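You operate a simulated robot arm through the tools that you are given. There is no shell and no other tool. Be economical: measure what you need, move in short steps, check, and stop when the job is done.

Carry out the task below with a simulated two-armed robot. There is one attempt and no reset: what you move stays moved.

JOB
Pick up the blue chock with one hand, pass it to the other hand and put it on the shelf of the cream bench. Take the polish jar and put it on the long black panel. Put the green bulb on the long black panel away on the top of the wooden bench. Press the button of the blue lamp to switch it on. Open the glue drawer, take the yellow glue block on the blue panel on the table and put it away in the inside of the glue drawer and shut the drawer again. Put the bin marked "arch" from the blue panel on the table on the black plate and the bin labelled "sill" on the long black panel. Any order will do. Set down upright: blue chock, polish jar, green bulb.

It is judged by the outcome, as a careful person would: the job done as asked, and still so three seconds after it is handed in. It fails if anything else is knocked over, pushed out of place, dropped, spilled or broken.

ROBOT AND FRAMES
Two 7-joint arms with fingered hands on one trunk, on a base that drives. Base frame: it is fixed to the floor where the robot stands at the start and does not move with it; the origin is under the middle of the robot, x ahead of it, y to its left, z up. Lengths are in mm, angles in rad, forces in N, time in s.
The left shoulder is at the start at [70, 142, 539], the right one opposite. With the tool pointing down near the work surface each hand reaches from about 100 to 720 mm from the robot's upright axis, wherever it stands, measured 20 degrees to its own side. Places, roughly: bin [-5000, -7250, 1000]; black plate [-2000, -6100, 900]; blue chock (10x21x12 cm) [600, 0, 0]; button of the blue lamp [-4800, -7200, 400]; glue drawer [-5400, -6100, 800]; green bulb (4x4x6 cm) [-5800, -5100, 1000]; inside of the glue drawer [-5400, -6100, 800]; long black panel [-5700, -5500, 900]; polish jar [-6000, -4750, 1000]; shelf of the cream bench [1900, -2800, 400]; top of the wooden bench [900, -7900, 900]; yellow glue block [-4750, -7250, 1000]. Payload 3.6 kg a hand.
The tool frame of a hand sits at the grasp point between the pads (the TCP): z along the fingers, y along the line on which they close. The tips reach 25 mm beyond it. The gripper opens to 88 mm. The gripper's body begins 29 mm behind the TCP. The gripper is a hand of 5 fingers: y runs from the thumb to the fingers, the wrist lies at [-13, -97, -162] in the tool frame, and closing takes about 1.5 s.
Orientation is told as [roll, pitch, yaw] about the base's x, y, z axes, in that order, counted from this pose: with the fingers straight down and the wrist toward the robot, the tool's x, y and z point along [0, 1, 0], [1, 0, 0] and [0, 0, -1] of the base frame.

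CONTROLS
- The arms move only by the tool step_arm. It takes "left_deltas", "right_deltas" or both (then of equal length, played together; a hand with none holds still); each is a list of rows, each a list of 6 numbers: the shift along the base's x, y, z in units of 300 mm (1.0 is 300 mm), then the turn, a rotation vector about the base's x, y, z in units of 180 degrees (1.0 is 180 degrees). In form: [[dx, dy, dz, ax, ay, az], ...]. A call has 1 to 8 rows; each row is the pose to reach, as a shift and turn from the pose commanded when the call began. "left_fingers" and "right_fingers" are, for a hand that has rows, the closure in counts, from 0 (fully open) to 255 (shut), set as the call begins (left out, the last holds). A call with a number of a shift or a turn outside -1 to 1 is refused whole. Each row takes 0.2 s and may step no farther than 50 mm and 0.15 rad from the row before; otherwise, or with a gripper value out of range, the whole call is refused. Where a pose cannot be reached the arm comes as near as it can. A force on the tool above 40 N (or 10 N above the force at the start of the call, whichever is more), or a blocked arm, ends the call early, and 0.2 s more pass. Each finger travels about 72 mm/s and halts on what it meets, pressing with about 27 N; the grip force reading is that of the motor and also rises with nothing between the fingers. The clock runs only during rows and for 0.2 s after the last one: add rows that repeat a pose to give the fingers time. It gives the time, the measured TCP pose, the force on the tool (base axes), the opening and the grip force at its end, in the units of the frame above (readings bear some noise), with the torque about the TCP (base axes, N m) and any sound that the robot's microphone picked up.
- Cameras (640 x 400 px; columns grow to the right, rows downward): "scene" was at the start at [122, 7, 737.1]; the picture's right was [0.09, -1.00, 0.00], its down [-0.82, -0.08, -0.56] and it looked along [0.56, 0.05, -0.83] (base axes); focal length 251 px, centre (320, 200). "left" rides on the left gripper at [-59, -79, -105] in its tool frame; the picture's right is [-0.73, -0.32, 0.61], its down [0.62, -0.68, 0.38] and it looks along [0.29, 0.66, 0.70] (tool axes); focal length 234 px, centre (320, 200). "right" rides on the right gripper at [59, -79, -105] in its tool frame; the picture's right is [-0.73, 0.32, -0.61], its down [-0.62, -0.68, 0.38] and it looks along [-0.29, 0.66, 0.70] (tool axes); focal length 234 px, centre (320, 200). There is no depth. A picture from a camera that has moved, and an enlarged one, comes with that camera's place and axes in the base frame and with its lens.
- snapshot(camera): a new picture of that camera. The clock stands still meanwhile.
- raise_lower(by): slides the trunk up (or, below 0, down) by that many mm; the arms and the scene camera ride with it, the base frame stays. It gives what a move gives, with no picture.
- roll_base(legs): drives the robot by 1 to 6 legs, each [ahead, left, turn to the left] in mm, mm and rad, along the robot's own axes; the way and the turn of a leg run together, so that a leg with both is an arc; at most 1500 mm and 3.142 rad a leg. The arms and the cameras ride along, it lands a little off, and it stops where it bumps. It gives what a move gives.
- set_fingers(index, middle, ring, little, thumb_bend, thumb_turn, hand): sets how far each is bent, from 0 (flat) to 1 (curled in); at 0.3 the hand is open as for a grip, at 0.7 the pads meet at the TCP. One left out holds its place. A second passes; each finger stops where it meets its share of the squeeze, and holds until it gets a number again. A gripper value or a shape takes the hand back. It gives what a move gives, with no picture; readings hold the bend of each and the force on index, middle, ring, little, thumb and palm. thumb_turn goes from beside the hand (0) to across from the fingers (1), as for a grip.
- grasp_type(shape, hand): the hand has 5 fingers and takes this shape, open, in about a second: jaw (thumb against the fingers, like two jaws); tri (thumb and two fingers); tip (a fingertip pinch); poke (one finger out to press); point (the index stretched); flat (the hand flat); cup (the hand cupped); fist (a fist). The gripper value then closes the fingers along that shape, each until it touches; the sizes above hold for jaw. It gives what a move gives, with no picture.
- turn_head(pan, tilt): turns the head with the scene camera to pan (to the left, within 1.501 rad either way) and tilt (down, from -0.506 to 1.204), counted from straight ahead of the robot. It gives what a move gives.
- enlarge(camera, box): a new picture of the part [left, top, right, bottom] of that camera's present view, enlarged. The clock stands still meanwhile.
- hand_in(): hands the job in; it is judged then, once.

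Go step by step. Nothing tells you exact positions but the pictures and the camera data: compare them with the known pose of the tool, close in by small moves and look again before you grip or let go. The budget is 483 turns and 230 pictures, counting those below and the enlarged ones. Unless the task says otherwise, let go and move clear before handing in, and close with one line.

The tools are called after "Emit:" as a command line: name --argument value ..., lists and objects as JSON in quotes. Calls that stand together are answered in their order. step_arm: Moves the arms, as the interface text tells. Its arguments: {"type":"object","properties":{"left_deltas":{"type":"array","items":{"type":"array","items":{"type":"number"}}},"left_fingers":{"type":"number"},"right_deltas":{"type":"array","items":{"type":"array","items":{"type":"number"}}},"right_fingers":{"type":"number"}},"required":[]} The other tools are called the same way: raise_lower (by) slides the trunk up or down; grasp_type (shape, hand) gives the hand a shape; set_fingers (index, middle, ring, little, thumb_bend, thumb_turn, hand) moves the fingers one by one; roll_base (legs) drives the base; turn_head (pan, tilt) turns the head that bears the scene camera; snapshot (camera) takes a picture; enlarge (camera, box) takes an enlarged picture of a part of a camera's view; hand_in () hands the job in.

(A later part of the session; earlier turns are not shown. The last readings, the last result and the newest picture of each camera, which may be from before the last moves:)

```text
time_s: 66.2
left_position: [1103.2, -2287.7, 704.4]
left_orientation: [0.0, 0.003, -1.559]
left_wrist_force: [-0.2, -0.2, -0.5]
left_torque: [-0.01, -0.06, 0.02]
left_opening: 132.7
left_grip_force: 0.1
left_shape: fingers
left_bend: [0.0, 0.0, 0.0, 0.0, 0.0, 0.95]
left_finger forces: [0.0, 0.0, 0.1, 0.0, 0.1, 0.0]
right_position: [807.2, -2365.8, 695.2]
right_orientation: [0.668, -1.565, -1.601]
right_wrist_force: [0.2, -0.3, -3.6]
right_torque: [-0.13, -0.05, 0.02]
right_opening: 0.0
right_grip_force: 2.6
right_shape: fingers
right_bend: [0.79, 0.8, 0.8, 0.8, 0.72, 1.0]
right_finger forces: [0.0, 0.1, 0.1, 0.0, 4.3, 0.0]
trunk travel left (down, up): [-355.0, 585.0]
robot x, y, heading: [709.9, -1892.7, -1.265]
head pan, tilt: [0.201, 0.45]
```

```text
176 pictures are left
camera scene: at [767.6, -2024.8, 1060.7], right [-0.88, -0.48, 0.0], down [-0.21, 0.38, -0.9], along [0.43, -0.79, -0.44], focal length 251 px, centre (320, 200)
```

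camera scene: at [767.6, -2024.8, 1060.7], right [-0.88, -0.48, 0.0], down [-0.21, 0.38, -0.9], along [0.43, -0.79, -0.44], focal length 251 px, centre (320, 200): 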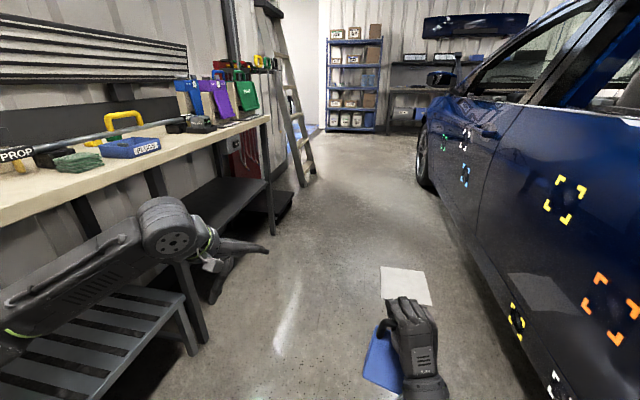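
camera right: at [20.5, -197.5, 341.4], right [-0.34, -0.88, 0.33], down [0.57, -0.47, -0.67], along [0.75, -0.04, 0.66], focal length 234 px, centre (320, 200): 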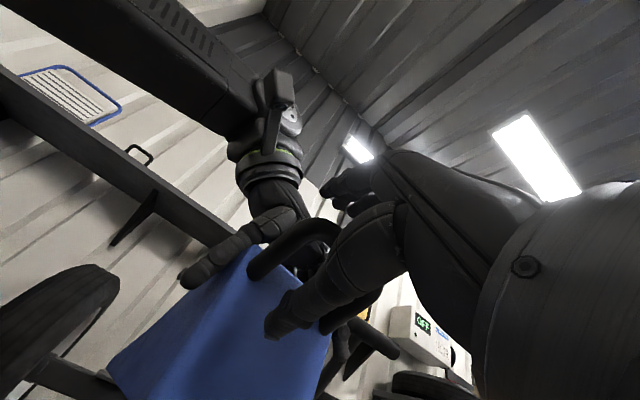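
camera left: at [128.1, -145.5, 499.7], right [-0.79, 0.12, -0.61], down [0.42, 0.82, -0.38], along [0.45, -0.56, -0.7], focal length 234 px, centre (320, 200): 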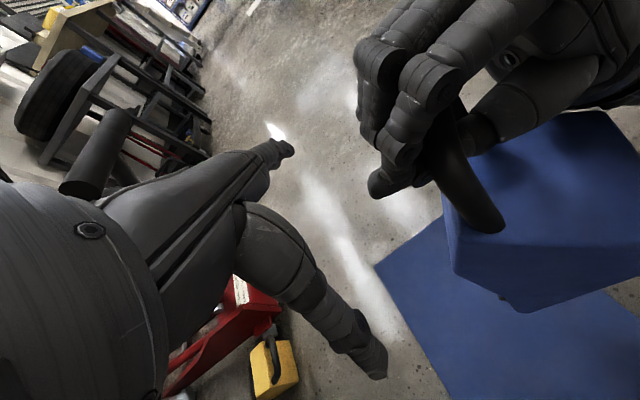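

The shelf is the dark plate under the far half of the cream bench, with its front edge running from about (1576,-2429) to (1837,-3237). I drive alongside it, then turn to face it.

Emit:
roll_base --legs '[[1190, 0, 0], [0, 0, 1.574]]'

Emit:
turn_head --pan 0.0 --tilt 0.7

Emit:
snapshot --camera "scene"

```text
time_s: 75.9
left_position: [1464.7, -2627.9, 704.7]
left_orientation: [-0.001, 0.005, -0.014]
left_wrist_force: [0.3, 0.1, -0.5]
left_torque: [0.0, 0.0, 0.0]
left_opening: 132.5
left_grip_force: 0.1
left_shape: fingers
left_bend: [0.0, 0.0, 0.0, 0.0, 0.0, 0.95]
left_finger forces: [0.0, 0.1, 0.0, 0.1, 0.0, 0.0]
right_position: [1536.5, -2926.5, 695.4]
right_orientation: [0.665, -1.565, -0.048]
right_wrist_force: [0.8, -0.1, -3.6]
right_torque: [0.04, -0.08, -0.02]
right_opening: 0.0
right_grip_force: 2.5
right_shape: fingers
right_bend: [0.79, 0.8, 0.8, 0.8, 0.72, 1.0]
right_finger forces: [0.1, 0.0, 0.0, 0.0, 4.5, 0.0]
trunk travel left (down, up): [-355.0, 585.0]
robot x, y, heading: [1061.2, -3013.2, 0.28]
head pan, tilt: [0.201, 0.45]
```

```text
time_s: 76.7
left_position: [1463.7, -2628.8, 704.8]
left_orientation: [0.0, 0.004, -0.015]
left_wrist_force: [-0.2, 0.5, -0.2]
left_torque: [-0.03, 0.01, -0.02]
left_opening: 132.7
left_grip_force: 0.0
left_shape: fingers
left_bend: [0.0, 0.0, 0.0, 0.0, 0.0, 0.95]
left_finger forces: [0.0, 0.0, 0.0, 0.0, 0.0, 0.0]
right_position: [1535.6, -2928.1, 695.4]
right_orientation: [0.625, -1.565, -0.007]
right_wrist_force: [-0.7, 0.5, -3.4]
right_torque: [0.04, -0.12, 0.03]
right_opening: 0.1
right_grip_force: 2.3
right_shape: fingers
right_bend: [0.79, 0.8, 0.8, 0.8, 0.72, 1.0]
right_finger forces: [0.0, 0.0, 0.0, 0.0, 4.4, 0.0]
trunk travel left (down, up): [-355.0, 585.0]
robot x, y, heading: [1065.7, -3013.5, 0.276]
head pan, tilt: [0.0, 0.7]
```

```text
175 pictures are left
camera scene: at [1195.1, -2976.6, 1038.6], right [0.28, -0.96, 0.0], down [-0.62, -0.18, -0.77], along [0.74, 0.21, -0.64], focal length 251 px, centre (320, 200)
```

scene: 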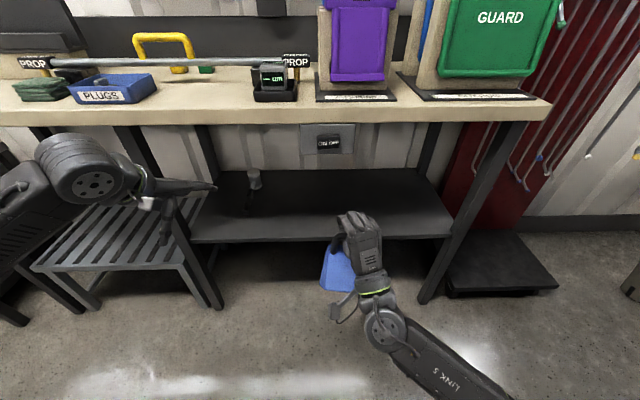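

The shelf's right part is free, with its front edge at about (1740,-2822). I pull the left hand back and square the right hand to the shelf with its fingers tilted down.

Emit:
step_arm --left_deltas '[[-0.12, -0.04, 0.05, 0, 0, 0], [-0.24, -0.07, 0.1, 0, 0, 0], [-0.36, -0.11, 0.1, 0, 0, 0], [-0.48, -0.14, 0.1, 0, 0, 0], [-0.6, -0.17, 0.1, 0, 0, 0]]' --right_deltas '[[0, -0.02, 0, 0, 0, -0.035], [0, -0.04, 0, 0, 0, -0.07], [0, -0.04, 0, 0, 0, -0.09], [0, -0.04, 0, 0, 0, -0.09], [0, -0.04, 0, 0, 0, -0.09]]'

Emit:
step_arm --right_deltas '[[0, 0, 0, -0.0137, 0.0428, 0], [0, 0, 0, -0.0274, 0.0856, 0], [0, 0, 0, -0.041, 0.1284, 0], [0, 0, 0, -0.055, 0.171, 0], [0, 0, 0, -0.055, 0.171, 0]]'

Emit:
snapshot --camera "scene"

```text
time_s: 77.9
left_position: [1315.1, -2643.9, 757.7]
left_orientation: [-0.001, 0.003, -0.015]
left_wrist_force: [-1.2, -0.1, 0.2]
left_torque: [0.0, -0.01, 0.01]
left_opening: 132.6
left_grip_force: 0.0
left_shape: fingers
left_bend: [0.0, 0.0, 0.0, 0.0, 0.0, 0.95]
left_finger forces: [0.0, 0.0, 0.1, 0.0, 0.0, 0.0]
left hand out of reach, approached as far as the arm can: row 4, 5
right_position: [1536.6, -2939.8, 696.1]
right_orientation: [0.818, -1.568, -0.485]
right_wrist_force: [0.6, 0.1, -4.0]
right_torque: [0.03, -0.05, -0.01]
right_opening: 0.0
right_grip_force: 2.1
right_shape: fingers
right_bend: [0.79, 0.8, 0.8, 0.8, 0.72, 1.0]
right_finger forces: [0.0, 0.1, 0.1, 0.1, 4.3, 0.1]
trunk travel left (down, up): [-355.0, 585.0]
robot x, y, heading: [1061.9, -3013.9, 0.277]
head pan, tilt: [0.0, 0.7]
```

```text
time_s: 79.1
left_position: [1315.9, -2642.9, 757.3]
left_orientation: [0.001, 0.006, -0.015]
left_wrist_force: [-0.4, -0.3, 0.4]
left_torque: [0.01, -0.01, 0.01]
left_opening: 132.6
left_grip_force: 0.0
left_shape: fingers
left_bend: [0.0, 0.0, 0.0, 0.0, 0.0, 0.95]
left_finger forces: [0.1, 0.0, 0.0, 0.0, 0.1, 0.0]
right_position: [1534.8, -2939.9, 696.0]
right_orientation: [0.028, -1.003, 0.305]
right_wrist_force: [0.0, 0.5, -4.9]
right_torque: [0.05, -0.1, -0.01]
right_opening: 0.0
right_grip_force: 1.6
right_shape: fingers
right_bend: [0.79, 0.8, 0.8, 0.8, 0.72, 1.0]
right_finger forces: [0.0, 0.0, 0.0, 0.1, 3.9, 0.1]
trunk travel left (down, up): [-355.0, 585.0]
robot x, y, heading: [1064.9, -3014.9, 0.275]
head pan, tilt: [0.0, 0.7]
```

```text
174 pictures are left
camera scene: at [1195.1, -2976.6, 1038.5], right [0.28, -0.96, 0.0], down [-0.62, -0.18, -0.76], along [0.74, 0.21, -0.64], focal length 251 px, centre (320, 200)
```

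scene: 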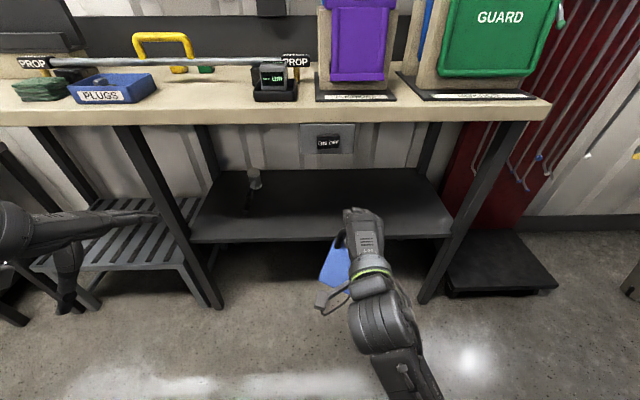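

I drive 230 mm closer, with the left hand in its narrower jaw shape, and then extend the right arm over the shelf.

Emit:
grasp_type --hand "left" --shape "jaw"

Emit:
roll_base --legs '[[230, 0, 0.03]]'

Emit:
step_arm --right_deltas '[[0.12, 0.04, 0, 0, 0, 0], [0.24, 0.08, 0, 0, 0, 0], [0.36, 0.115, 0, 0, 0, 0]]'

Emit:
snapshot --camera "scene"

Emit:
snapshot --camera "right"

```text
time_s: 80.0
left_position: [1315.1, -2642.0, 757.1]
left_orientation: [0.0, 0.006, -0.016]
left_wrist_force: [-0.1, -0.3, 0.5]
left_torque: [0.0, 0.03, -0.01]
left_opening: 87.8
left_grip_force: 0.0
left_shape: jaw
left_bend: [0.3, 0.3, 0.3, 0.3, 0.3, 0.97]
left_finger forces: [0.0, 0.0, 0.0, 0.1, 0.0, 0.0]
right_position: [1535.8, -2939.2, 695.5]
right_orientation: [0.027, -1.002, 0.306]
right_wrist_force: [0.2, -1.0, -3.5]
right_torque: [0.06, -0.08, 0.0]
right_opening: 0.0
right_grip_force: 2.6
right_shape: fingers
right_bend: [0.79, 0.8, 0.8, 0.8, 0.72, 1.0]
right_finger forces: [0.0, 0.1, 0.0, 0.0, 4.1, 0.1]
trunk travel left (down, up): [-355.0, 585.0]
robot x, y, heading: [1063.6, -3014.6, 0.279]
head pan, tilt: [0.0, 0.7]
```

```text
time_s: 81.7
left_position: [1525.2, -2568.4, 755.6]
left_orientation: [-0.003, 0.004, 0.013]
left_wrist_force: [-0.5, 0.0, -0.6]
left_torque: [0.02, -0.02, -0.01]
left_opening: 87.9
left_grip_force: 0.1
left_shape: jaw
left_bend: [0.3, 0.3, 0.3, 0.3, 0.3, 0.97]
left_finger forces: [0.0, 0.0, 0.1, 0.0, 0.1, 0.0]
right_position: [1753.1, -2858.8, 693.9]
right_orientation: [0.027, -1.002, 0.334]
right_wrist_force: [0.2, 1.0, -8.0]
right_torque: [0.07, -0.14, 0.03]
right_opening: 0.1
right_grip_force: 4.5
right_shape: fingers
right_bend: [0.79, 0.8, 0.8, 0.8, 0.72, 1.0]
right_finger forces: [0.0, 3.2, 0.1, 0.0, 4.1, 0.0]
trunk travel left (down, up): [-355.0, 585.0]
robot x, y, heading: [1283.3, -2945.9, 0.308]
head pan, tilt: [0.0, 0.7]
```

```text
time_s: 82.5
left_position: [1524.5, -2567.9, 756.2]
left_orientation: [-0.003, 0.005, 0.014]
left_wrist_force: [-0.3, -0.3, -1.1]
left_torque: [0.02, 0.02, 0.0]
left_opening: 87.9
left_grip_force: 0.1
left_shape: jaw
left_bend: [0.3, 0.3, 0.3, 0.3, 0.3, 0.97]
left_finger forces: [0.0, 0.1, 0.0, 0.0, 0.0, 0.0]
right_position: [1862.9, -2824.1, 694.8]
right_orientation: [0.027, -1.001, 0.335]
right_wrist_force: [0.3, 0.8, -4.6]
right_torque: [0.03, -0.1, 0.03]
right_opening: 0.0
right_grip_force: 2.1
right_shape: fingers
right_bend: [0.79, 0.8, 0.8, 0.8, 0.72, 1.0]
right_finger forces: [0.0, 0.1, 0.0, 0.1, 4.0, 0.0]
trunk travel left (down, up): [-355.0, 585.0]
robot x, y, heading: [1282.4, -2948.1, 0.303]
head pan, tilt: [0.0, 0.7]
```

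```text
173 pictures are left
camera scene: at [1413.9, -2906.2, 1038.5], right [0.3, -0.95, 0.0], down [-0.61, -0.2, -0.76], along [0.73, 0.23, -0.64], focal length 251 px, centre (320, 200)
```

scene: 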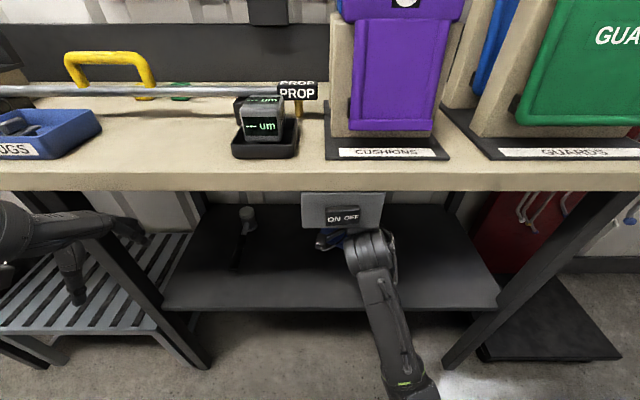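

```text
172 pictures are left
camera right: at [1718.4, -2814.8, 685.7], right [-0.06, -0.81, 0.59], down [0.17, -0.59, -0.79], along [0.98, 0.06, 0.17], focal length 234 px, centre (320, 200)
```

right: 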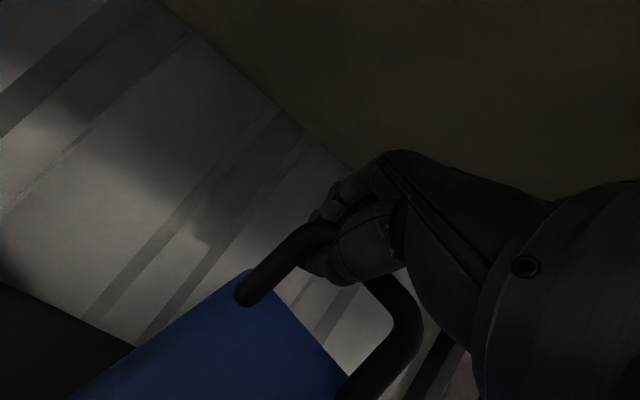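

The chock hangs over the shelf about 115 mm inside the edge. I lower until its nose touches.

Emit:
step_arm --right_deltas '[[0, 0, -0.12, 0, 0, 0], [0, 0, -0.24, 0, 0, 0], [0, 0, -0.28, 0, 0, 0]]'

Emit:
snapshot --camera "scene"

```text
time_s: 83.2
left_position: [1522.0, -2568.1, 759.0]
left_orientation: [-0.001, 0.003, 0.016]
left_wrist_force: [0.4, -0.2, 0.6]
left_torque: [0.02, 0.01, -0.02]
left_opening: 88.0
left_grip_force: 0.1
left_shape: jaw
left_bend: [0.3, 0.3, 0.3, 0.3, 0.3, 0.97]
left_finger forces: [0.0, 0.1, 0.0, 0.0, 0.0, 0.0]
right_position: [1866.1, -2831.2, 631.7]
right_orientation: [-0.022, -1.044, 0.374]
right_wrist_force: [-3.7, 3.8, 30.8]
right_torque: [-0.18, 0.93, -0.1]
right_opening: 0.2
right_grip_force: 16.9
right_shape: fingers
right_bend: [0.79, 0.8, 0.8, 0.8, 0.72, 1.0]
right_finger forces: [0.1, 0.1, 0.0, 0.1, 21.6, 11.8]
trunk travel left (down, up): [-355.0, 585.0]
robot x, y, heading: [1286.0, -2948.1, 0.307]
head pan, tilt: [0.0, 0.7]
stopped in row 3 (right hand): the force on the tool passed its limit at 47 N (the readings are from after the stop); the commanded pose is now the measured one
```

```text
171 pictures are left
camera scene: at [1410.3, -2906.4, 1039.5], right [0.3, -0.95, 0.0], down [-0.61, -0.2, -0.77], along [0.73, 0.23, -0.64], focal length 251 px, centre (320, 200)
```

scene: 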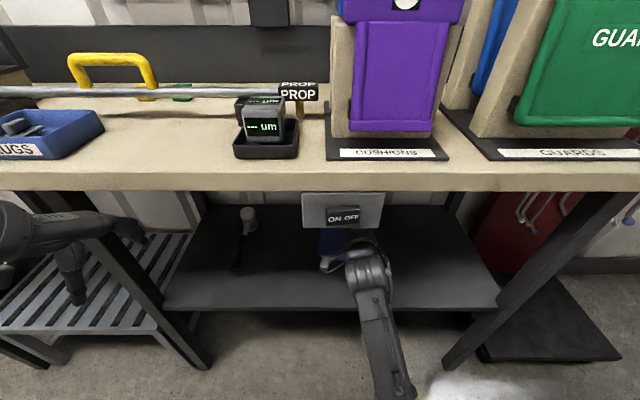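

The nose touched at hand height 632 and I need it deeper. I lift slightly and extend further in.

Emit:
step_arm --right_deltas '[[0, 0, 0.06, 0, 0, 0], [0.12, 0.04, 0.08, 0, 0, 0], [0.24, 0.08, 0.08, 0, 0, 0], [0.3, 0.1, 0.08, 0, 0, 0]]'

Emit:
enlarge --camera "scene" --box '[220, 170, 476, 330]'

```text
time_s: 84.2
left_position: [1523.5, -2568.6, 755.4]
left_orientation: [-0.002, 0.005, 0.015]
left_wrist_force: [0.6, 0.2, -0.3]
left_torque: [-0.02, -0.03, -0.01]
left_opening: 88.0
left_grip_force: 0.0
left_shape: jaw
left_bend: [0.3, 0.3, 0.3, 0.3, 0.3, 0.97]
left_finger forces: [0.0, 0.0, 0.0, 0.0, 0.1, 0.1]
right_position: [1962.9, -2813.1, 644.0]
right_orientation: [-0.082, -1.028, 0.407]
right_wrist_force: [-1.2, 0.0, -1.7]
right_torque: [0.01, -0.07, 0.01]
right_opening: 0.0
right_grip_force: 1.7
right_shape: fingers
right_bend: [0.79, 0.8, 0.8, 0.8, 0.71, 1.0]
right_finger forces: [0.0, 0.0, 0.1, 0.0, 3.3, 0.1]
trunk travel left (down, up): [-355.0, 585.0]
robot x, y, heading: [1283.8, -2945.2, 0.306]
head pan, tilt: [0.0, 0.7]
```

```text
2.50 times, centred on (348, 250) of scene
camera zoom: at [1413.5, -2906.2, 1038.5], right [0.3, -0.95, 0.0], down [-0.61, -0.2, -0.76], along [0.73, 0.23, -0.64], focal length 627 px, centre (250, 75)
```

zoom: 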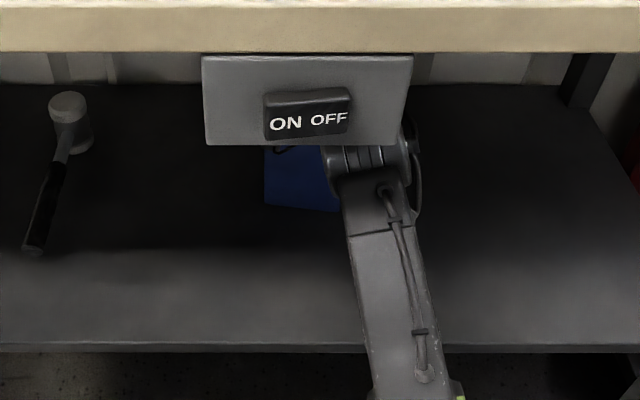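

Now I pull back while lowering, so the chock tips onto its base with the nose pointing inward.

Emit:
step_arm --right_deltas '[[-0.095, -0.03, -0.03, 0, 0, 0], [-0.19, -0.06, -0.06, 0, 0, 0], [-0.285, -0.09, -0.1, 0, 0, 0], [-0.365, -0.117, -0.15, 0, 0, 0], [-0.43, -0.138, -0.21, 0, 0, 0]]'

Emit:
enlarge --camera "scene" --box '[220, 170, 476, 330]'

Emit:
snapshot --camera "right"

```text
time_s: 84.9
left_position: [1524.4, -2568.8, 756.4]
left_orientation: [0.001, 0.005, 0.015]
left_wrist_force: [0.0, 0.6, -0.1]
left_torque: [0.0, 0.03, -0.03]
left_opening: 88.1
left_grip_force: 0.0
left_shape: jaw
left_bend: [0.3, 0.3, 0.3, 0.3, 0.3, 0.97]
left_finger forces: [0.0, 0.0, 0.0, 0.0, 0.1, 0.0]
right_position: [1940.0, -2828.6, 744.0]
right_orientation: [-0.164, -1.23, 0.479]
right_wrist_force: [-2.0, 0.1, -4.7]
right_torque: [0.03, -0.01, 0.0]
right_opening: 0.4
right_grip_force: 2.5
right_shape: fingers
right_bend: [0.79, 0.8, 0.8, 0.8, 0.71, 1.0]
right_finger forces: [0.0, 0.1, 0.0, 0.0, 4.6, 0.1]
trunk travel left (down, up): [-355.0, 585.0]
robot x, y, heading: [1285.4, -2946.3, 0.31]
head pan, tilt: [0.0, 0.7]
stopped in row 3 (right hand): the arm was blocked; the commanded pose is now the measured one
```

```text
2.50 times, centred on (348, 250) of scene
camera zoom: at [1414.2, -2906.3, 1038.4], right [0.3, -0.95, 0.0], down [-0.61, -0.2, -0.76], along [0.73, 0.23, -0.65], focal length 627 px, centre (250, 75)
```

zoom: 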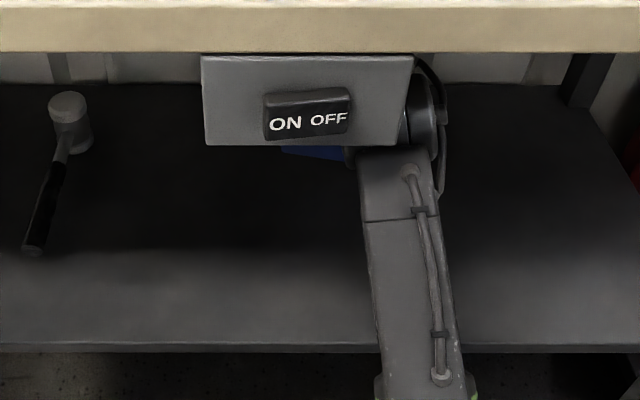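

```text
168 pictures are left
camera right: at [1802.1, -2813.7, 700.8], right [-0.22, -0.81, 0.54], down [0.34, -0.59, -0.73], along [0.91, 0.02, 0.41], focal length 234 px, centre (320, 200)
```

right: 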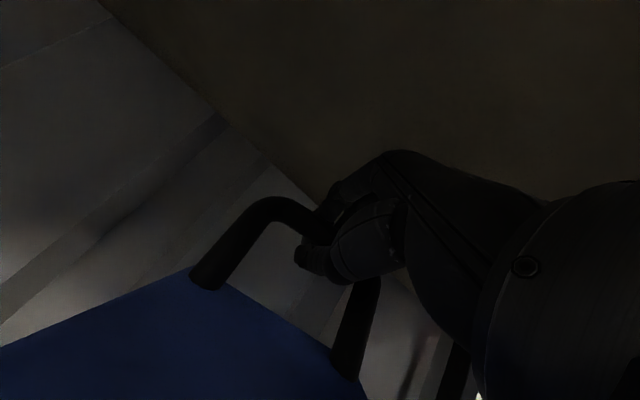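

The arm was blocked and rode upward. I look down at the forearm to see what it is touching.

Emit:
turn_head --pan -0.5 --tilt 1.0

Emit:
snapshot --camera "scene"

```text
time_s: 85.8
left_position: [1524.4, -2568.1, 757.0]
left_orientation: [-0.004, 0.005, 0.015]
left_wrist_force: [-0.2, 0.0, -0.2]
left_torque: [0.05, 0.0, 0.02]
left_opening: 87.9
left_grip_force: 0.1
left_shape: jaw
left_bend: [0.3, 0.3, 0.3, 0.3, 0.3, 0.97]
left_finger forces: [0.1, 0.0, 0.0, 0.0, 0.0, 0.1]
right_position: [1939.0, -2827.6, 743.5]
right_orientation: [-0.165, -1.229, 0.48]
right_wrist_force: [-0.5, 0.4, -4.8]
right_torque: [0.04, -0.05, -0.02]
right_opening: 0.0
right_grip_force: 2.3
right_shape: fingers
right_bend: [0.79, 0.8, 0.8, 0.8, 0.71, 1.0]
right_finger forces: [0.1, 0.0, 0.0, 0.0, 4.6, 0.0]
trunk travel left (down, up): [-355.0, 585.0]
robot x, y, heading: [1279.0, -2947.7, 0.305]
head pan, tilt: [-0.499, 1.0]
```

```text
167 pictures are left
camera scene: at [1400.9, -2945.1, 1015.2], right [-0.19, -0.98, 0.0], down [-0.83, 0.16, -0.54], along [0.53, -0.1, -0.84], focal length 251 px, centre (320, 200)
```

scene: 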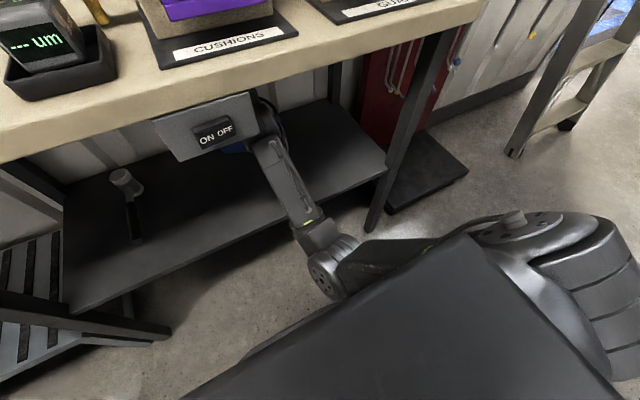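

The forearm rests on the shelf edge because the elbow is too low, and the hand is behind the hanging switch plate. I shift the hand right to clear the plate, then back out to raise the shoulder.

Emit:
step_arm --right_deltas '[[0.03, -0.1, 0, 0, 0, 0], [0.06, -0.2, 0, 0, 0, 0], [0.1, -0.32, 0, 0, 0, 0], [0.13, -0.42, 0, 0, 0, 0]]'

Emit:
snapshot --camera "scene"

```text
time_s: 86.8
left_position: [1524.7, -2568.3, 756.6]
left_orientation: [-0.001, 0.006, 0.016]
left_wrist_force: [-0.2, -0.3, -0.3]
left_torque: [0.0, -0.01, 0.0]
left_opening: 88.1
left_grip_force: 0.1
left_shape: jaw
left_bend: [0.3, 0.3, 0.3, 0.3, 0.3, 0.97]
left_finger forces: [0.0, 0.1, 0.0, 0.0, 0.0, 0.0]
right_position: [1977.2, -2953.0, 743.0]
right_orientation: [-0.144, -1.231, 0.465]
right_wrist_force: [1.7, -0.6, -3.6]
right_torque: [-0.01, -0.07, 0.02]
right_opening: 0.1
right_grip_force: 1.5
right_shape: fingers
right_bend: [0.79, 0.8, 0.8, 0.8, 0.71, 1.0]
right_finger forces: [0.1, 0.0, 0.0, 0.0, 4.1, 0.0]
trunk travel left (down, up): [-355.0, 585.0]
robot x, y, heading: [1284.9, -2944.6, 0.307]
head pan, tilt: [-0.499, 1.0]
```

```text
166 pictures are left
camera scene: at [1401.4, -2945.6, 1015.1], right [-0.19, -0.98, 0.0], down [-0.83, 0.16, -0.54], along [0.53, -0.1, -0.84], focal length 251 px, centre (320, 200)
```

scene: 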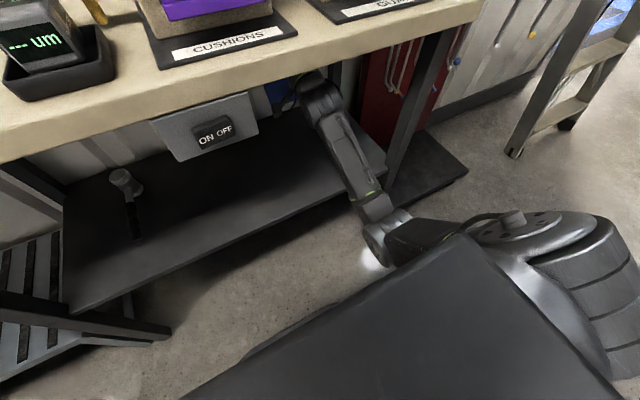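

The hand is now clear of the plate. I slide the base right a little and back out.

Emit:
roll_base --legs '[[0, -40, 0], [-340, 0, 0]]'

Emit:
raise_lower --by 220

```text
time_s: 89.5
left_position: [1218.5, -2708.5, 756.7]
left_orientation: [-0.001, 0.006, 0.012]
left_wrist_force: [0.2, -0.1, 0.0]
left_torque: [0.02, 0.01, 0.0]
left_opening: 88.0
left_grip_force: 0.1
left_shape: jaw
left_bend: [0.3, 0.3, 0.3, 0.3, 0.3, 0.97]
left_finger forces: [0.0, 0.0, 0.1, 0.1, 0.1, 0.1]
right_position: [1672.2, -3093.5, 743.7]
right_orientation: [-0.149, -1.23, 0.465]
right_wrist_force: [-0.3, 0.4, -5.1]
right_torque: [0.03, -0.08, -0.01]
right_opening: 0.3
right_grip_force: 2.4
right_shape: fingers
right_bend: [0.79, 0.8, 0.8, 0.8, 0.71, 1.0]
right_finger forces: [0.0, 0.0, 0.0, 0.1, 5.0, 0.1]
trunk travel left (down, up): [-355.0, 585.0]
robot x, y, heading: [982.2, -3086.1, 0.307]
head pan, tilt: [-0.499, 1.0]
```

```text
time_s: 91.8
left_position: [1221.1, -2707.3, 976.4]
left_orientation: [-0.002, 0.005, 0.012]
left_wrist_force: [-0.2, -1.3, 0.1]
left_torque: [0.04, 0.04, -0.03]
left_opening: 88.0
left_grip_force: 0.0
left_shape: jaw
left_bend: [0.3, 0.3, 0.3, 0.3, 0.3, 0.97]
left_finger forces: [0.0, 0.0, 0.0, 0.0, 0.0, 0.0]
right_position: [1673.4, -3094.6, 963.1]
right_orientation: [-0.147, -1.23, 0.463]
right_wrist_force: [1.3, -0.7, -3.1]
right_torque: [0.04, -0.09, 0.04]
right_opening: 0.0
right_grip_force: 1.9
right_shape: fingers
right_bend: [0.79, 0.8, 0.8, 0.8, 0.71, 1.0]
right_finger forces: [0.0, 0.0, 0.1, 0.0, 4.5, 0.0]
trunk travel left (down, up): [-575.0, 365.0]
robot x, y, heading: [979.1, -3089.5, 0.311]
head pan, tilt: [-0.499, 1.0]
```

Outside the bench, I lower the right hand relative to the raised shoulder so the forearm slopes down from above.

Emit:
step_arm --right_deltas '[[-0.045, 0.012, -0.125, -0.004, 0.013, 0], [-0.09, 0.024, -0.25, -0.008, 0.026, 0], [-0.135, 0.036, -0.375, -0.013, 0.04, 0], [-0.18, 0.048, -0.5, -0.017, 0.053, 0], [-0.225, 0.06, -0.625, -0.021, 0.066, 0], [-0.27, 0.072, -0.75, -0.026, 0.08, 0], [-0.315, 0.084, -0.875, -0.03, 0.093, 0], [-0.36, 0.093, -1.0, -0.034, 0.106, 0]]'

Emit:
turn_head --pan -0.2 --tilt 1.0

Emit:
snapshot --camera "scene"

```text
time_s: 93.6
left_position: [1221.1, -2708.4, 976.0]
left_orientation: [-0.001, 0.007, 0.011]
left_wrist_force: [0.5, 0.4, -0.5]
left_torque: [0.0, 0.0, -0.01]
left_opening: 88.2
left_grip_force: 0.0
left_shape: jaw
left_bend: [0.3, 0.3, 0.3, 0.3, 0.3, 0.97]
left_finger forces: [0.0, 0.0, 0.0, 0.0, 0.1, 0.0]
right_position: [1565.0, -3064.5, 664.3]
right_orientation: [-0.068, -0.881, 0.391]
right_wrist_force: [-1.3, 0.2, -5.0]
right_torque: [0.03, -0.09, 0.0]
right_opening: 0.0
right_grip_force: 2.2
right_shape: fingers
right_bend: [0.79, 0.8, 0.8, 0.8, 0.71, 1.0]
right_finger forces: [0.1, 0.1, 0.0, 0.0, 4.4, 0.1]
trunk travel left (down, up): [-575.0, 365.0]
robot x, y, heading: [979.2, -3088.5, 0.308]
head pan, tilt: [-0.499, 1.0]
```

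```text
time_s: 94.4
left_position: [1219.6, -2707.9, 976.3]
left_orientation: [0.001, 0.005, 0.013]
left_wrist_force: [-0.2, -0.5, 0.1]
left_torque: [-0.01, -0.01, 0.0]
left_opening: 88.0
left_grip_force: 0.1
left_shape: jaw
left_bend: [0.3, 0.3, 0.3, 0.3, 0.3, 0.97]
left_finger forces: [0.1, 0.0, 0.0, 0.0, 0.0, 0.0]
right_position: [1564.6, -3064.4, 663.5]
right_orientation: [-0.066, -0.884, 0.39]
right_wrist_force: [-0.9, 0.5, -4.3]
right_torque: [0.03, -0.09, 0.0]
right_opening: 0.0
right_grip_force: 2.1
right_shape: fingers
right_bend: [0.79, 0.8, 0.8, 0.8, 0.71, 1.0]
right_finger forces: [0.0, 0.0, 0.1, 0.0, 4.1, 0.1]
trunk travel left (down, up): [-575.0, 365.0]
robot x, y, heading: [978.6, -3088.7, 0.305]
head pan, tilt: [-0.201, 1.0]
```

```text
165 pictures are left
camera scene: at [1096.9, -3063.9, 1235.1], right [0.1, -0.99, 0.0], down [-0.84, -0.09, -0.54], along [0.54, 0.06, -0.84], focal length 251 px, centre (320, 200)
```

scene: 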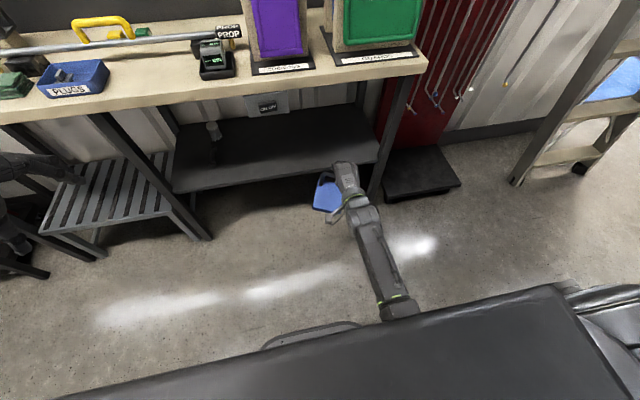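

The arm now slopes down properly. I raise the left hand out of the way and drive in.

Emit:
step_arm --left_deltas '[[0, 0, 0.15, 0, 0, 0], [0, 0, 0.3, 0, 0, 0], [0, 0, 0.45, 0, 0, 0], [0, 0, 0.55, 0, 0, 0]]'

Emit:
roll_base --legs '[[380, 0, 0]]'

Emit:
snapshot --camera "scene"

```text
time_s: 95.4
left_position: [1222.2, -2707.5, 1142.6]
left_orientation: [-0.001, 0.007, 0.01]
left_wrist_force: [0.1, 0.6, 0.0]
left_torque: [0.0, 0.0, 0.0]
left_opening: 88.0
left_grip_force: 0.1
left_shape: jaw
left_bend: [0.3, 0.3, 0.3, 0.3, 0.3, 0.97]
left_finger forces: [0.0, 0.0, 0.0, 0.0, 0.1, 0.0]
right_position: [1565.1, -3065.7, 663.1]
right_orientation: [-0.067, -0.881, 0.391]
right_wrist_force: [0.6, -0.8, -4.8]
right_torque: [0.03, -0.07, -0.02]
right_opening: 0.1
right_grip_force: 2.2
right_shape: fingers
right_bend: [0.79, 0.8, 0.8, 0.8, 0.71, 1.0]
right_finger forces: [0.0, 0.0, 0.0, 0.1, 4.3, 0.0]
trunk travel left (down, up): [-575.0, 365.0]
robot x, y, heading: [977.9, -3084.7, 0.301]
head pan, tilt: [-0.201, 1.0]
```

```text
time_s: 97.8
left_position: [1588.8, -2595.0, 1141.6]
left_orientation: [0.001, 0.005, 0.004]
left_wrist_force: [-0.9, -0.4, -0.3]
left_torque: [0.01, 0.01, 0.02]
left_opening: 88.2
left_grip_force: 0.1
left_shape: jaw
left_bend: [0.3, 0.3, 0.3, 0.3, 0.3, 0.97]
left_finger forces: [0.0, 0.0, 0.1, 0.0, 0.0, 0.0]
right_position: [1929.7, -2954.8, 664.2]
right_orientation: [-0.067, -0.884, 0.385]
right_wrist_force: [0.0, -0.5, -1.0]
right_torque: [-0.01, -0.02, -0.01]
right_opening: 0.3
right_grip_force: 1.3
right_shape: fingers
right_bend: [0.79, 0.8, 0.8, 0.8, 0.71, 1.0]
right_finger forces: [0.0, 0.0, 0.1, 0.0, 1.6, 0.0]
trunk travel left (down, up): [-575.0, 365.0]
robot x, y, heading: [1344.3, -2976.0, 0.295]
head pan, tilt: [-0.201, 1.0]
```

```text
164 pictures are left
camera scene: at [1461.2, -2950.8, 1235.1], right [0.1, -1.0, 0.0], down [-0.84, -0.08, -0.54], along [0.54, 0.05, -0.84], focal length 251 px, centre (320, 200)
```

scene: 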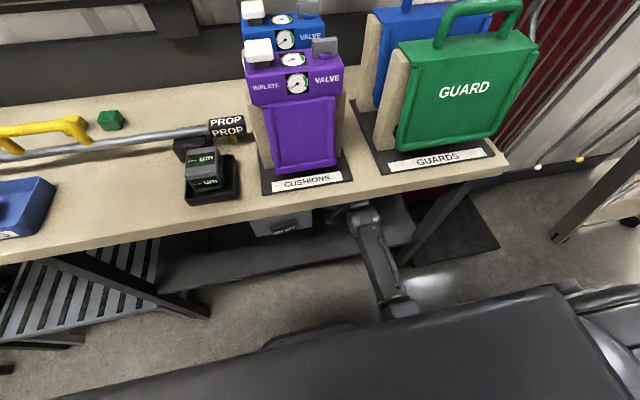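

The chock's nose is just touching the shelf. I lift a little, reach a bit deeper, then do the pull-back and lower arc.

Emit:
step_arm --right_deltas '[[0, 0, 0.07, 0, 0, 0], [0.08, 0.025, 0.08, 0, 0, 0], [0.13, 0.04, 0.08, 0, 0, 0], [0.13, 0.04, 0.08, 0, 0, 0], [0.07, 0.02, 0.01, 0, 0, 0], [-0.06, -0.02, -0.02, 0, 0, 0], [-0.18, -0.056, -0.06, 0, 0, 0]]'

Emit:
turn_head --pan -0.15 --tilt 0.85

Emit:
snapshot --camera "right"

Emit:
snapshot --camera "scene"

```text
time_s: 99.4
left_position: [1586.8, -2596.3, 1142.8]
left_orientation: [-0.001, 0.002, 0.008]
left_wrist_force: [-0.1, 0.3, 0.2]
left_torque: [-0.05, -0.01, 0.0]
left_opening: 88.0
left_grip_force: 0.1
left_shape: jaw
left_bend: [0.3, 0.3, 0.3, 0.3, 0.3, 0.97]
left_finger forces: [0.0, 0.0, 0.0, 0.0, 0.0, 0.0]
right_position: [1873.1, -2971.7, 646.0]
right_orientation: [-0.066, -0.885, 0.386]
right_wrist_force: [0.2, 0.4, -1.5]
right_torque: [-0.03, 0.01, -0.03]
right_opening: 0.1
right_grip_force: 0.6
right_shape: fingers
right_bend: [0.79, 0.8, 0.8, 0.8, 0.71, 1.0]
right_finger forces: [0.0, 0.1, 0.0, 0.0, 1.7, 0.0]
trunk travel left (down, up): [-575.0, 365.0]
robot x, y, heading: [1339.4, -2973.6, 0.3]
head pan, tilt: [-0.201, 1.0]
```

```text
time_s: 100.1
left_position: [1586.3, -2595.6, 1142.4]
left_orientation: [0.0, 0.004, 0.006]
left_wrist_force: [0.8, -0.3, 0.7]
left_torque: [-0.01, 0.0, 0.01]
left_opening: 88.0
left_grip_force: 0.2
left_shape: jaw
left_bend: [0.3, 0.3, 0.3, 0.3, 0.3, 0.97]
left_finger forces: [0.0, 0.1, 0.0, 0.0, 0.1, 0.0]
right_position: [1874.7, -2970.6, 646.0]
right_orientation: [-0.066, -0.884, 0.385]
right_wrist_force: [-0.4, 0.3, -0.7]
right_torque: [0.0, 0.01, -0.01]
right_opening: 0.3
right_grip_force: 0.8
right_shape: fingers
right_bend: [0.79, 0.8, 0.8, 0.8, 0.71, 1.0]
right_finger forces: [0.0, 0.1, 0.0, 0.0, 1.4, 0.0]
trunk travel left (down, up): [-575.0, 365.0]
robot x, y, heading: [1341.2, -2970.3, 0.304]
head pan, tilt: [-0.15, 0.85]
```

```text
163 pictures are left
camera right: at [1729.9, -2957.8, 649.6], right [-0.02, -0.75, 0.66], down [0.09, -0.66, -0.74], along [1.0, 0.04, 0.08], focal length 234 px, centre (320, 200)
```

right: 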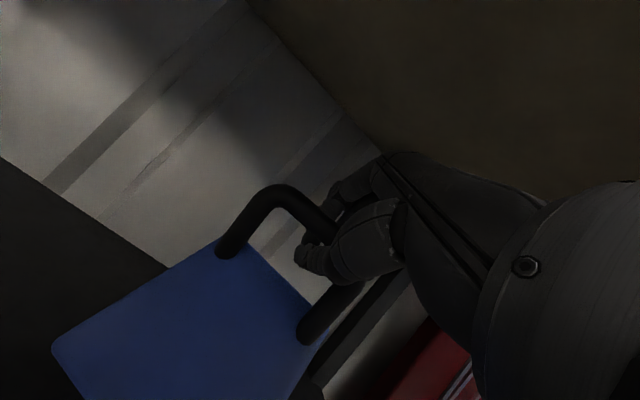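

```text
162 pictures are left
camera scene: at [1468.3, -2946.2, 1246.3], right [0.15, -0.99, 0.0], down [-0.74, -0.11, -0.66], along [0.65, 0.1, -0.75], focal length 251 px, centre (320, 200)
```

scene: 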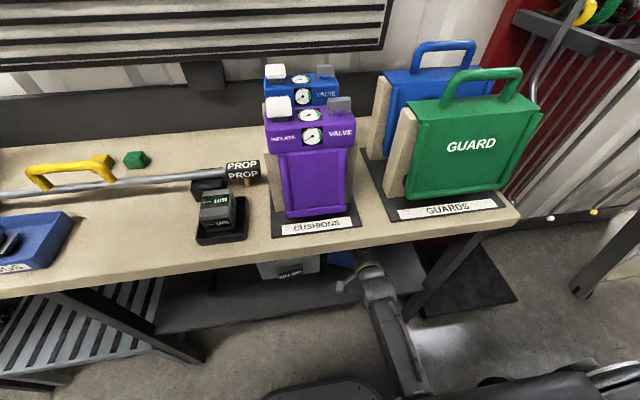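

The chock is tilting with its nose on the shelf, but I want it deeper. I lift free, drive 60 mm closer and repeat the arc.

Emit:
step_arm --right_deltas '[[0, 0, 0.08, 0, 0, 0], [0, 0, 0.15, 0, 0, 0], [0.1, 0.03, 0.15, 0, 0, 0], [0.2, 0.06, 0.15, 0, 0, 0], [0.25, 0.08, 0.15, 0, 0, 0]]'

Emit:
roll_base --legs '[[65, 0, 0]]'

Emit:
step_arm --right_deltas '[[0, 0, -0.06, 0, 0, 0], [-0.06, -0.02, -0.12, 0, 0, 0], [-0.16, -0.05, -0.15, 0, 0, 0], [-0.27, -0.085, -0.19, 0, 0, 0], [-0.37, -0.115, -0.24, 0, 0, 0]]'

Emit:
snapshot --camera "right"

```text
time_s: 101.3
left_position: [1586.8, -2594.9, 1142.3]
left_orientation: [0.001, 0.005, 0.004]
left_wrist_force: [0.1, -0.2, 0.2]
left_torque: [-0.01, 0.01, -0.02]
left_opening: 88.1
left_grip_force: 0.1
left_shape: jaw
left_bend: [0.3, 0.3, 0.3, 0.3, 0.3, 0.97]
left_finger forces: [0.0, 0.1, 0.0, 0.1, 0.0, 0.0]
right_position: [1949.7, -2947.6, 690.8]
right_orientation: [-0.065, -0.883, 0.384]
right_wrist_force: [0.5, 0.1, -3.9]
right_torque: [0.06, -0.01, 0.02]
right_opening: 0.1
right_grip_force: 1.6
right_shape: fingers
right_bend: [0.79, 0.8, 0.8, 0.8, 0.71, 1.0]
right_finger forces: [0.1, 0.0, 0.0, 0.0, 3.8, 0.0]
trunk travel left (down, up): [-575.0, 365.0]
robot x, y, heading: [1341.4, -2974.7, 0.301]
head pan, tilt: [-0.15, 0.85]
```

```text
time_s: 102.3
left_position: [1650.4, -2575.8, 1141.8]
left_orientation: [-0.002, 0.006, 0.007]
left_wrist_force: [0.1, 0.2, -0.3]
left_torque: [-0.04, 0.01, -0.02]
left_opening: 87.9
left_grip_force: 0.1
left_shape: jaw
left_bend: [0.3, 0.3, 0.3, 0.3, 0.3, 0.97]
left_finger forces: [0.0, 0.1, 0.0, 0.0, 0.0, 0.0]
right_position: [2012.7, -2928.2, 689.6]
right_orientation: [-0.065, -0.882, 0.385]
right_wrist_force: [-1.1, 0.7, 0.4]
right_torque: [0.02, 0.0, 0.02]
right_opening: 0.1
right_grip_force: 2.6
right_shape: fingers
right_bend: [0.79, 0.8, 0.8, 0.8, 0.71, 1.0]
right_finger forces: [0.0, 2.2, 0.0, 0.0, 3.3, 0.1]
trunk travel left (down, up): [-575.0, 365.0]
robot x, y, heading: [1402.0, -2954.0, 0.298]
head pan, tilt: [-0.15, 0.85]
```

```text
time_s: 103.5
left_position: [1648.4, -2577.3, 1142.6]
left_orientation: [0.001, 0.002, 0.008]
left_wrist_force: [0.0, -0.9, 1.4]
left_torque: [0.0, 0.01, -0.03]
left_opening: 88.2
left_grip_force: 0.0
left_shape: jaw
left_bend: [0.3, 0.3, 0.3, 0.3, 0.3, 0.97]
left_finger forces: [0.0, 0.0, 0.1, 0.0, 0.0, 0.1]
right_position: [1900.6, -2962.4, 618.5]
right_orientation: [-0.067, -0.884, 0.385]
right_wrist_force: [0.0, 0.6, -0.4]
right_torque: [-0.07, -0.12, 0.07]
right_opening: 0.1
right_grip_force: 4.7
right_shape: fingers
right_bend: [0.79, 0.8, 0.8, 0.8, 0.71, 1.0]
right_finger forces: [0.1, 0.1, 3.6, 0.0, 6.2, 0.0]
trunk travel left (down, up): [-575.0, 365.0]
robot x, y, heading: [1401.5, -2955.0, 0.302]
head pan, tilt: [-0.15, 0.85]
```

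```text
161 pictures are left
camera right: at [1756.5, -2949.2, 621.8], right [-0.02, -0.75, 0.66], down [0.09, -0.66, -0.74], along [1.0, 0.04, 0.08], focal length 234 px, centre (320, 200)
```

right: 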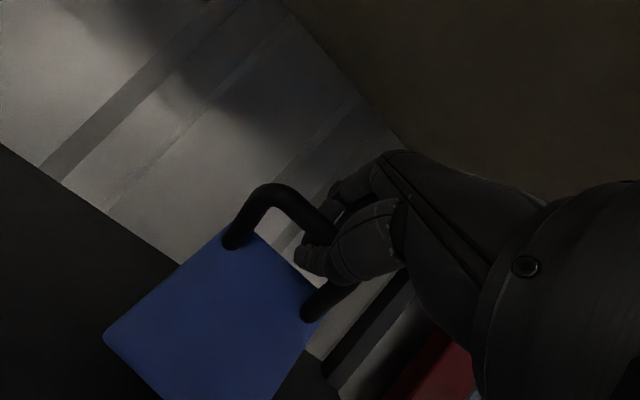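

The chock is tipping the right way. I continue the arc.

Emit:
step_arm --right_deltas '[[-0.08, -0.025, -0.05, 0, 0, 0], [-0.16, -0.05, -0.11, 0, 0, 0], [-0.21, -0.065, -0.17, 0, 0, 0]]'

Emit:
snapshot --camera "right"

```text
time_s: 104.3
left_position: [1647.1, -2575.7, 1142.6]
left_orientation: [0.0, 0.005, 0.007]
left_wrist_force: [0.4, -0.2, 0.2]
left_torque: [0.02, 0.01, 0.0]
left_opening: 87.9
left_grip_force: 0.1
left_shape: jaw
left_bend: [0.3, 0.3, 0.3, 0.3, 0.3, 0.97]
left_finger forces: [0.0, 0.1, 0.0, 0.1, 0.0, 0.1]
right_position: [1835.8, -2981.1, 567.4]
right_orientation: [-0.066, -0.883, 0.385]
right_wrist_force: [0.3, 0.0, -0.8]
right_torque: [-0.08, -0.23, 0.04]
right_opening: 0.0
right_grip_force: 8.6
right_shape: fingers
right_bend: [0.79, 0.8, 0.79, 0.8, 0.71, 1.0]
right_finger forces: [0.1, 0.1, 7.9, 0.0, 9.3, 0.1]
trunk travel left (down, up): [-575.0, 365.0]
robot x, y, heading: [1405.5, -2950.4, 0.301]
head pan, tilt: [-0.15, 0.85]
```

```text
160 pictures are left
camera right: at [1692.4, -2968.5, 570.3], right [-0.02, -0.75, 0.66], down [0.09, -0.66, -0.74], along [1.0, 0.04, 0.08], focal length 234 px, centre (320, 200)
```

right: 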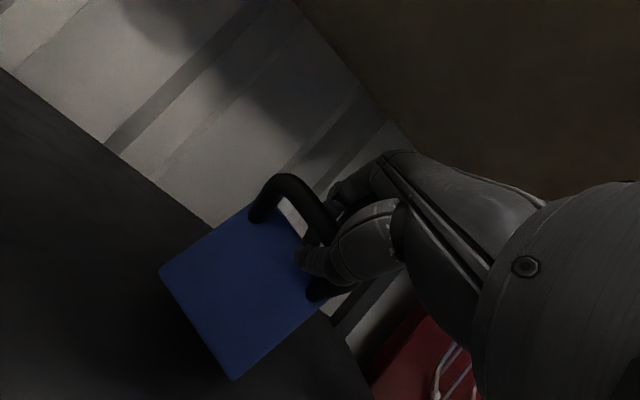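

Nearly level now. I lower further in small steps until it rests flat.

Emit:
step_arm --right_deltas '[[-0.02, -0.006, -0.03, 0, 0, 0], [-0.035, -0.011, -0.06, 0, 0, 0]]'

Emit:
snapshot --camera "right"

```text
time_s: 104.9
left_position: [1648.1, -2577.1, 1143.3]
left_orientation: [0.001, 0.005, 0.008]
left_wrist_force: [0.7, 0.2, -1.0]
left_torque: [-0.01, 0.02, 0.03]
left_opening: 88.3
left_grip_force: 0.1
left_shape: jaw
left_bend: [0.3, 0.3, 0.3, 0.3, 0.3, 0.97]
left_finger forces: [0.1, 0.1, 0.1, 0.0, 0.1, 0.1]
right_position: [1825.7, -2985.3, 549.2]
right_orientation: [-0.064, -0.883, 0.382]
right_wrist_force: [-0.6, 0.6, 0.1]
right_torque: [-0.16, -0.26, 0.01]
right_opening: 0.1
right_grip_force: 9.5
right_shape: fingers
right_bend: [0.79, 0.8, 0.79, 0.8, 0.71, 1.0]
right_finger forces: [0.0, 0.0, 9.1, 0.0, 10.0, 0.1]
trunk travel left (down, up): [-575.0, 365.0]
robot x, y, heading: [1403.4, -2954.1, 0.302]
head pan, tilt: [-0.15, 0.85]
```

```text
159 pictures are left
camera right: at [1682.0, -2972.7, 552.5], right [-0.02, -0.75, 0.66], down [0.09, -0.66, -0.74], along [1.0, 0.04, 0.08], focal length 234 px, centre (320, 200)
```

right: 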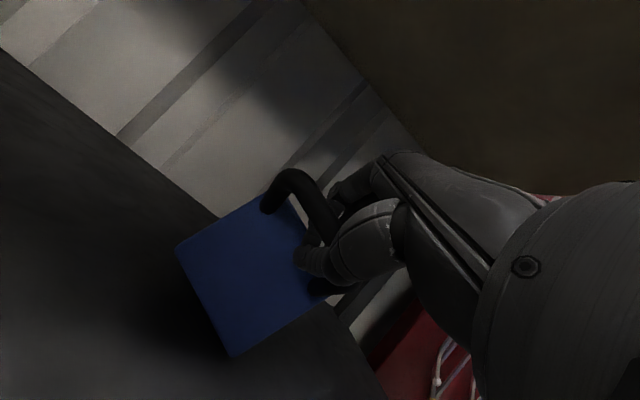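

I continue down in 6 mm steps, watching the force.

Emit:
step_arm --right_deltas '[[-0.005, 0, -0.02, 0, 0, 0], [-0.01, 0, -0.04, 0, 0, 0]]'

Emit:
snapshot --camera "right"

```text
time_s: 105.5
left_position: [1648.8, -2576.9, 1142.7]
left_orientation: [0.001, 0.006, 0.006]
left_wrist_force: [-1.0, 0.9, -0.4]
left_torque: [0.0, 0.02, 0.02]
left_opening: 88.1
left_grip_force: 0.1
left_shape: jaw
left_bend: [0.3, 0.3, 0.3, 0.3, 0.3, 0.97]
left_finger forces: [0.0, 0.0, 0.0, 0.0, 0.0, 0.1]
right_position: [1824.5, -2985.7, 537.5]
right_orientation: [-0.066, -0.883, 0.386]
right_wrist_force: [0.9, 2.0, 3.8]
right_torque: [-0.06, 0.0, 0.01]
right_opening: 0.2
right_grip_force: 2.5
right_shape: fingers
right_bend: [0.79, 0.8, 0.8, 0.8, 0.71, 1.0]
right_finger forces: [1.1, 0.0, 0.0, 3.6, 0.0, 0.0]
trunk travel left (down, up): [-575.0, 365.0]
robot x, y, heading: [1405.2, -2954.5, 0.301]
head pan, tilt: [-0.15, 0.85]
```

```text
158 pictures are left
camera right: at [1680.2, -2972.5, 540.9], right [-0.02, -0.75, 0.66], down [0.09, -0.66, -0.74], along [1.0, 0.04, 0.08], focal length 234 px, centre (320, 200)
```

right: 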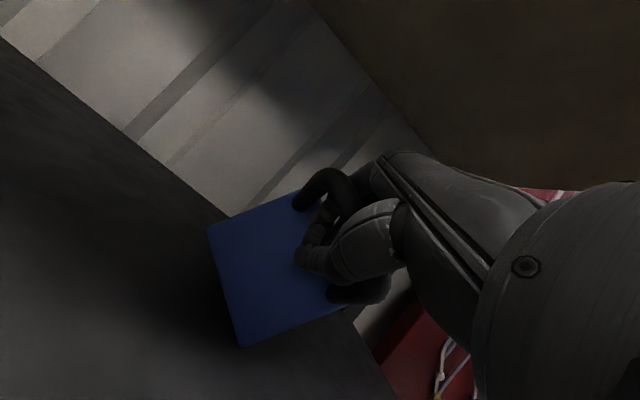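

The chock seems to be rolled in the loose loop, with its right side lower. I lower a bit more so gravity and the shelf flatten it.

Emit:
step_arm --right_deltas '[[0, 0, -0.02, 0, 0, 0], [0, 0, -0.04, 0, 0, 0]]'

Emit:
enlarge --camera "right" --box '[180, 140, 436, 300]'

```text
time_s: 106.1
left_position: [1646.1, -2576.2, 1142.5]
left_orientation: [-0.002, 0.001, 0.006]
left_wrist_force: [-1.1, 1.0, -1.6]
left_torque: [0.03, -0.02, -0.03]
left_opening: 88.1
left_grip_force: 0.0
left_shape: jaw
left_bend: [0.3, 0.3, 0.3, 0.3, 0.3, 0.97]
left_finger forces: [0.1, 0.0, 0.1, 0.1, 0.0, 0.0]
right_position: [1823.4, -2984.8, 527.7]
right_orientation: [-0.067, -0.886, 0.385]
right_wrist_force: [-2.5, 1.8, 14.8]
right_torque: [-0.02, 0.06, -0.04]
right_opening: 0.2
right_grip_force: 13.2
right_shape: fingers
right_bend: [0.79, 0.8, 0.79, 0.8, 0.71, 1.0]
right_finger forces: [7.2, 0.1, 5.2, 13.7, 0.1, 0.0]
trunk travel left (down, up): [-575.0, 365.0]
robot x, y, heading: [1399.6, -2953.7, 0.294]
head pan, tilt: [-0.15, 0.85]
```

```text
2.50 times, centred on (308, 220) of right
camera zoom: at [1679.6, -2972.0, 530.5], right [-0.02, -0.75, 0.66], down [0.09, -0.66, -0.74], along [1.0, 0.04, 0.08], focal length 585 px, centre (350, 150)
```

zoom: 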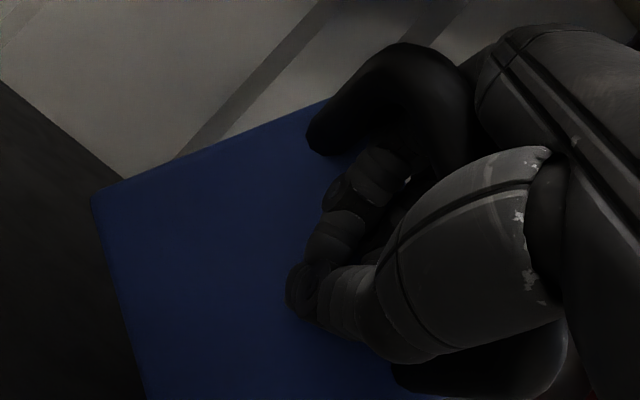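

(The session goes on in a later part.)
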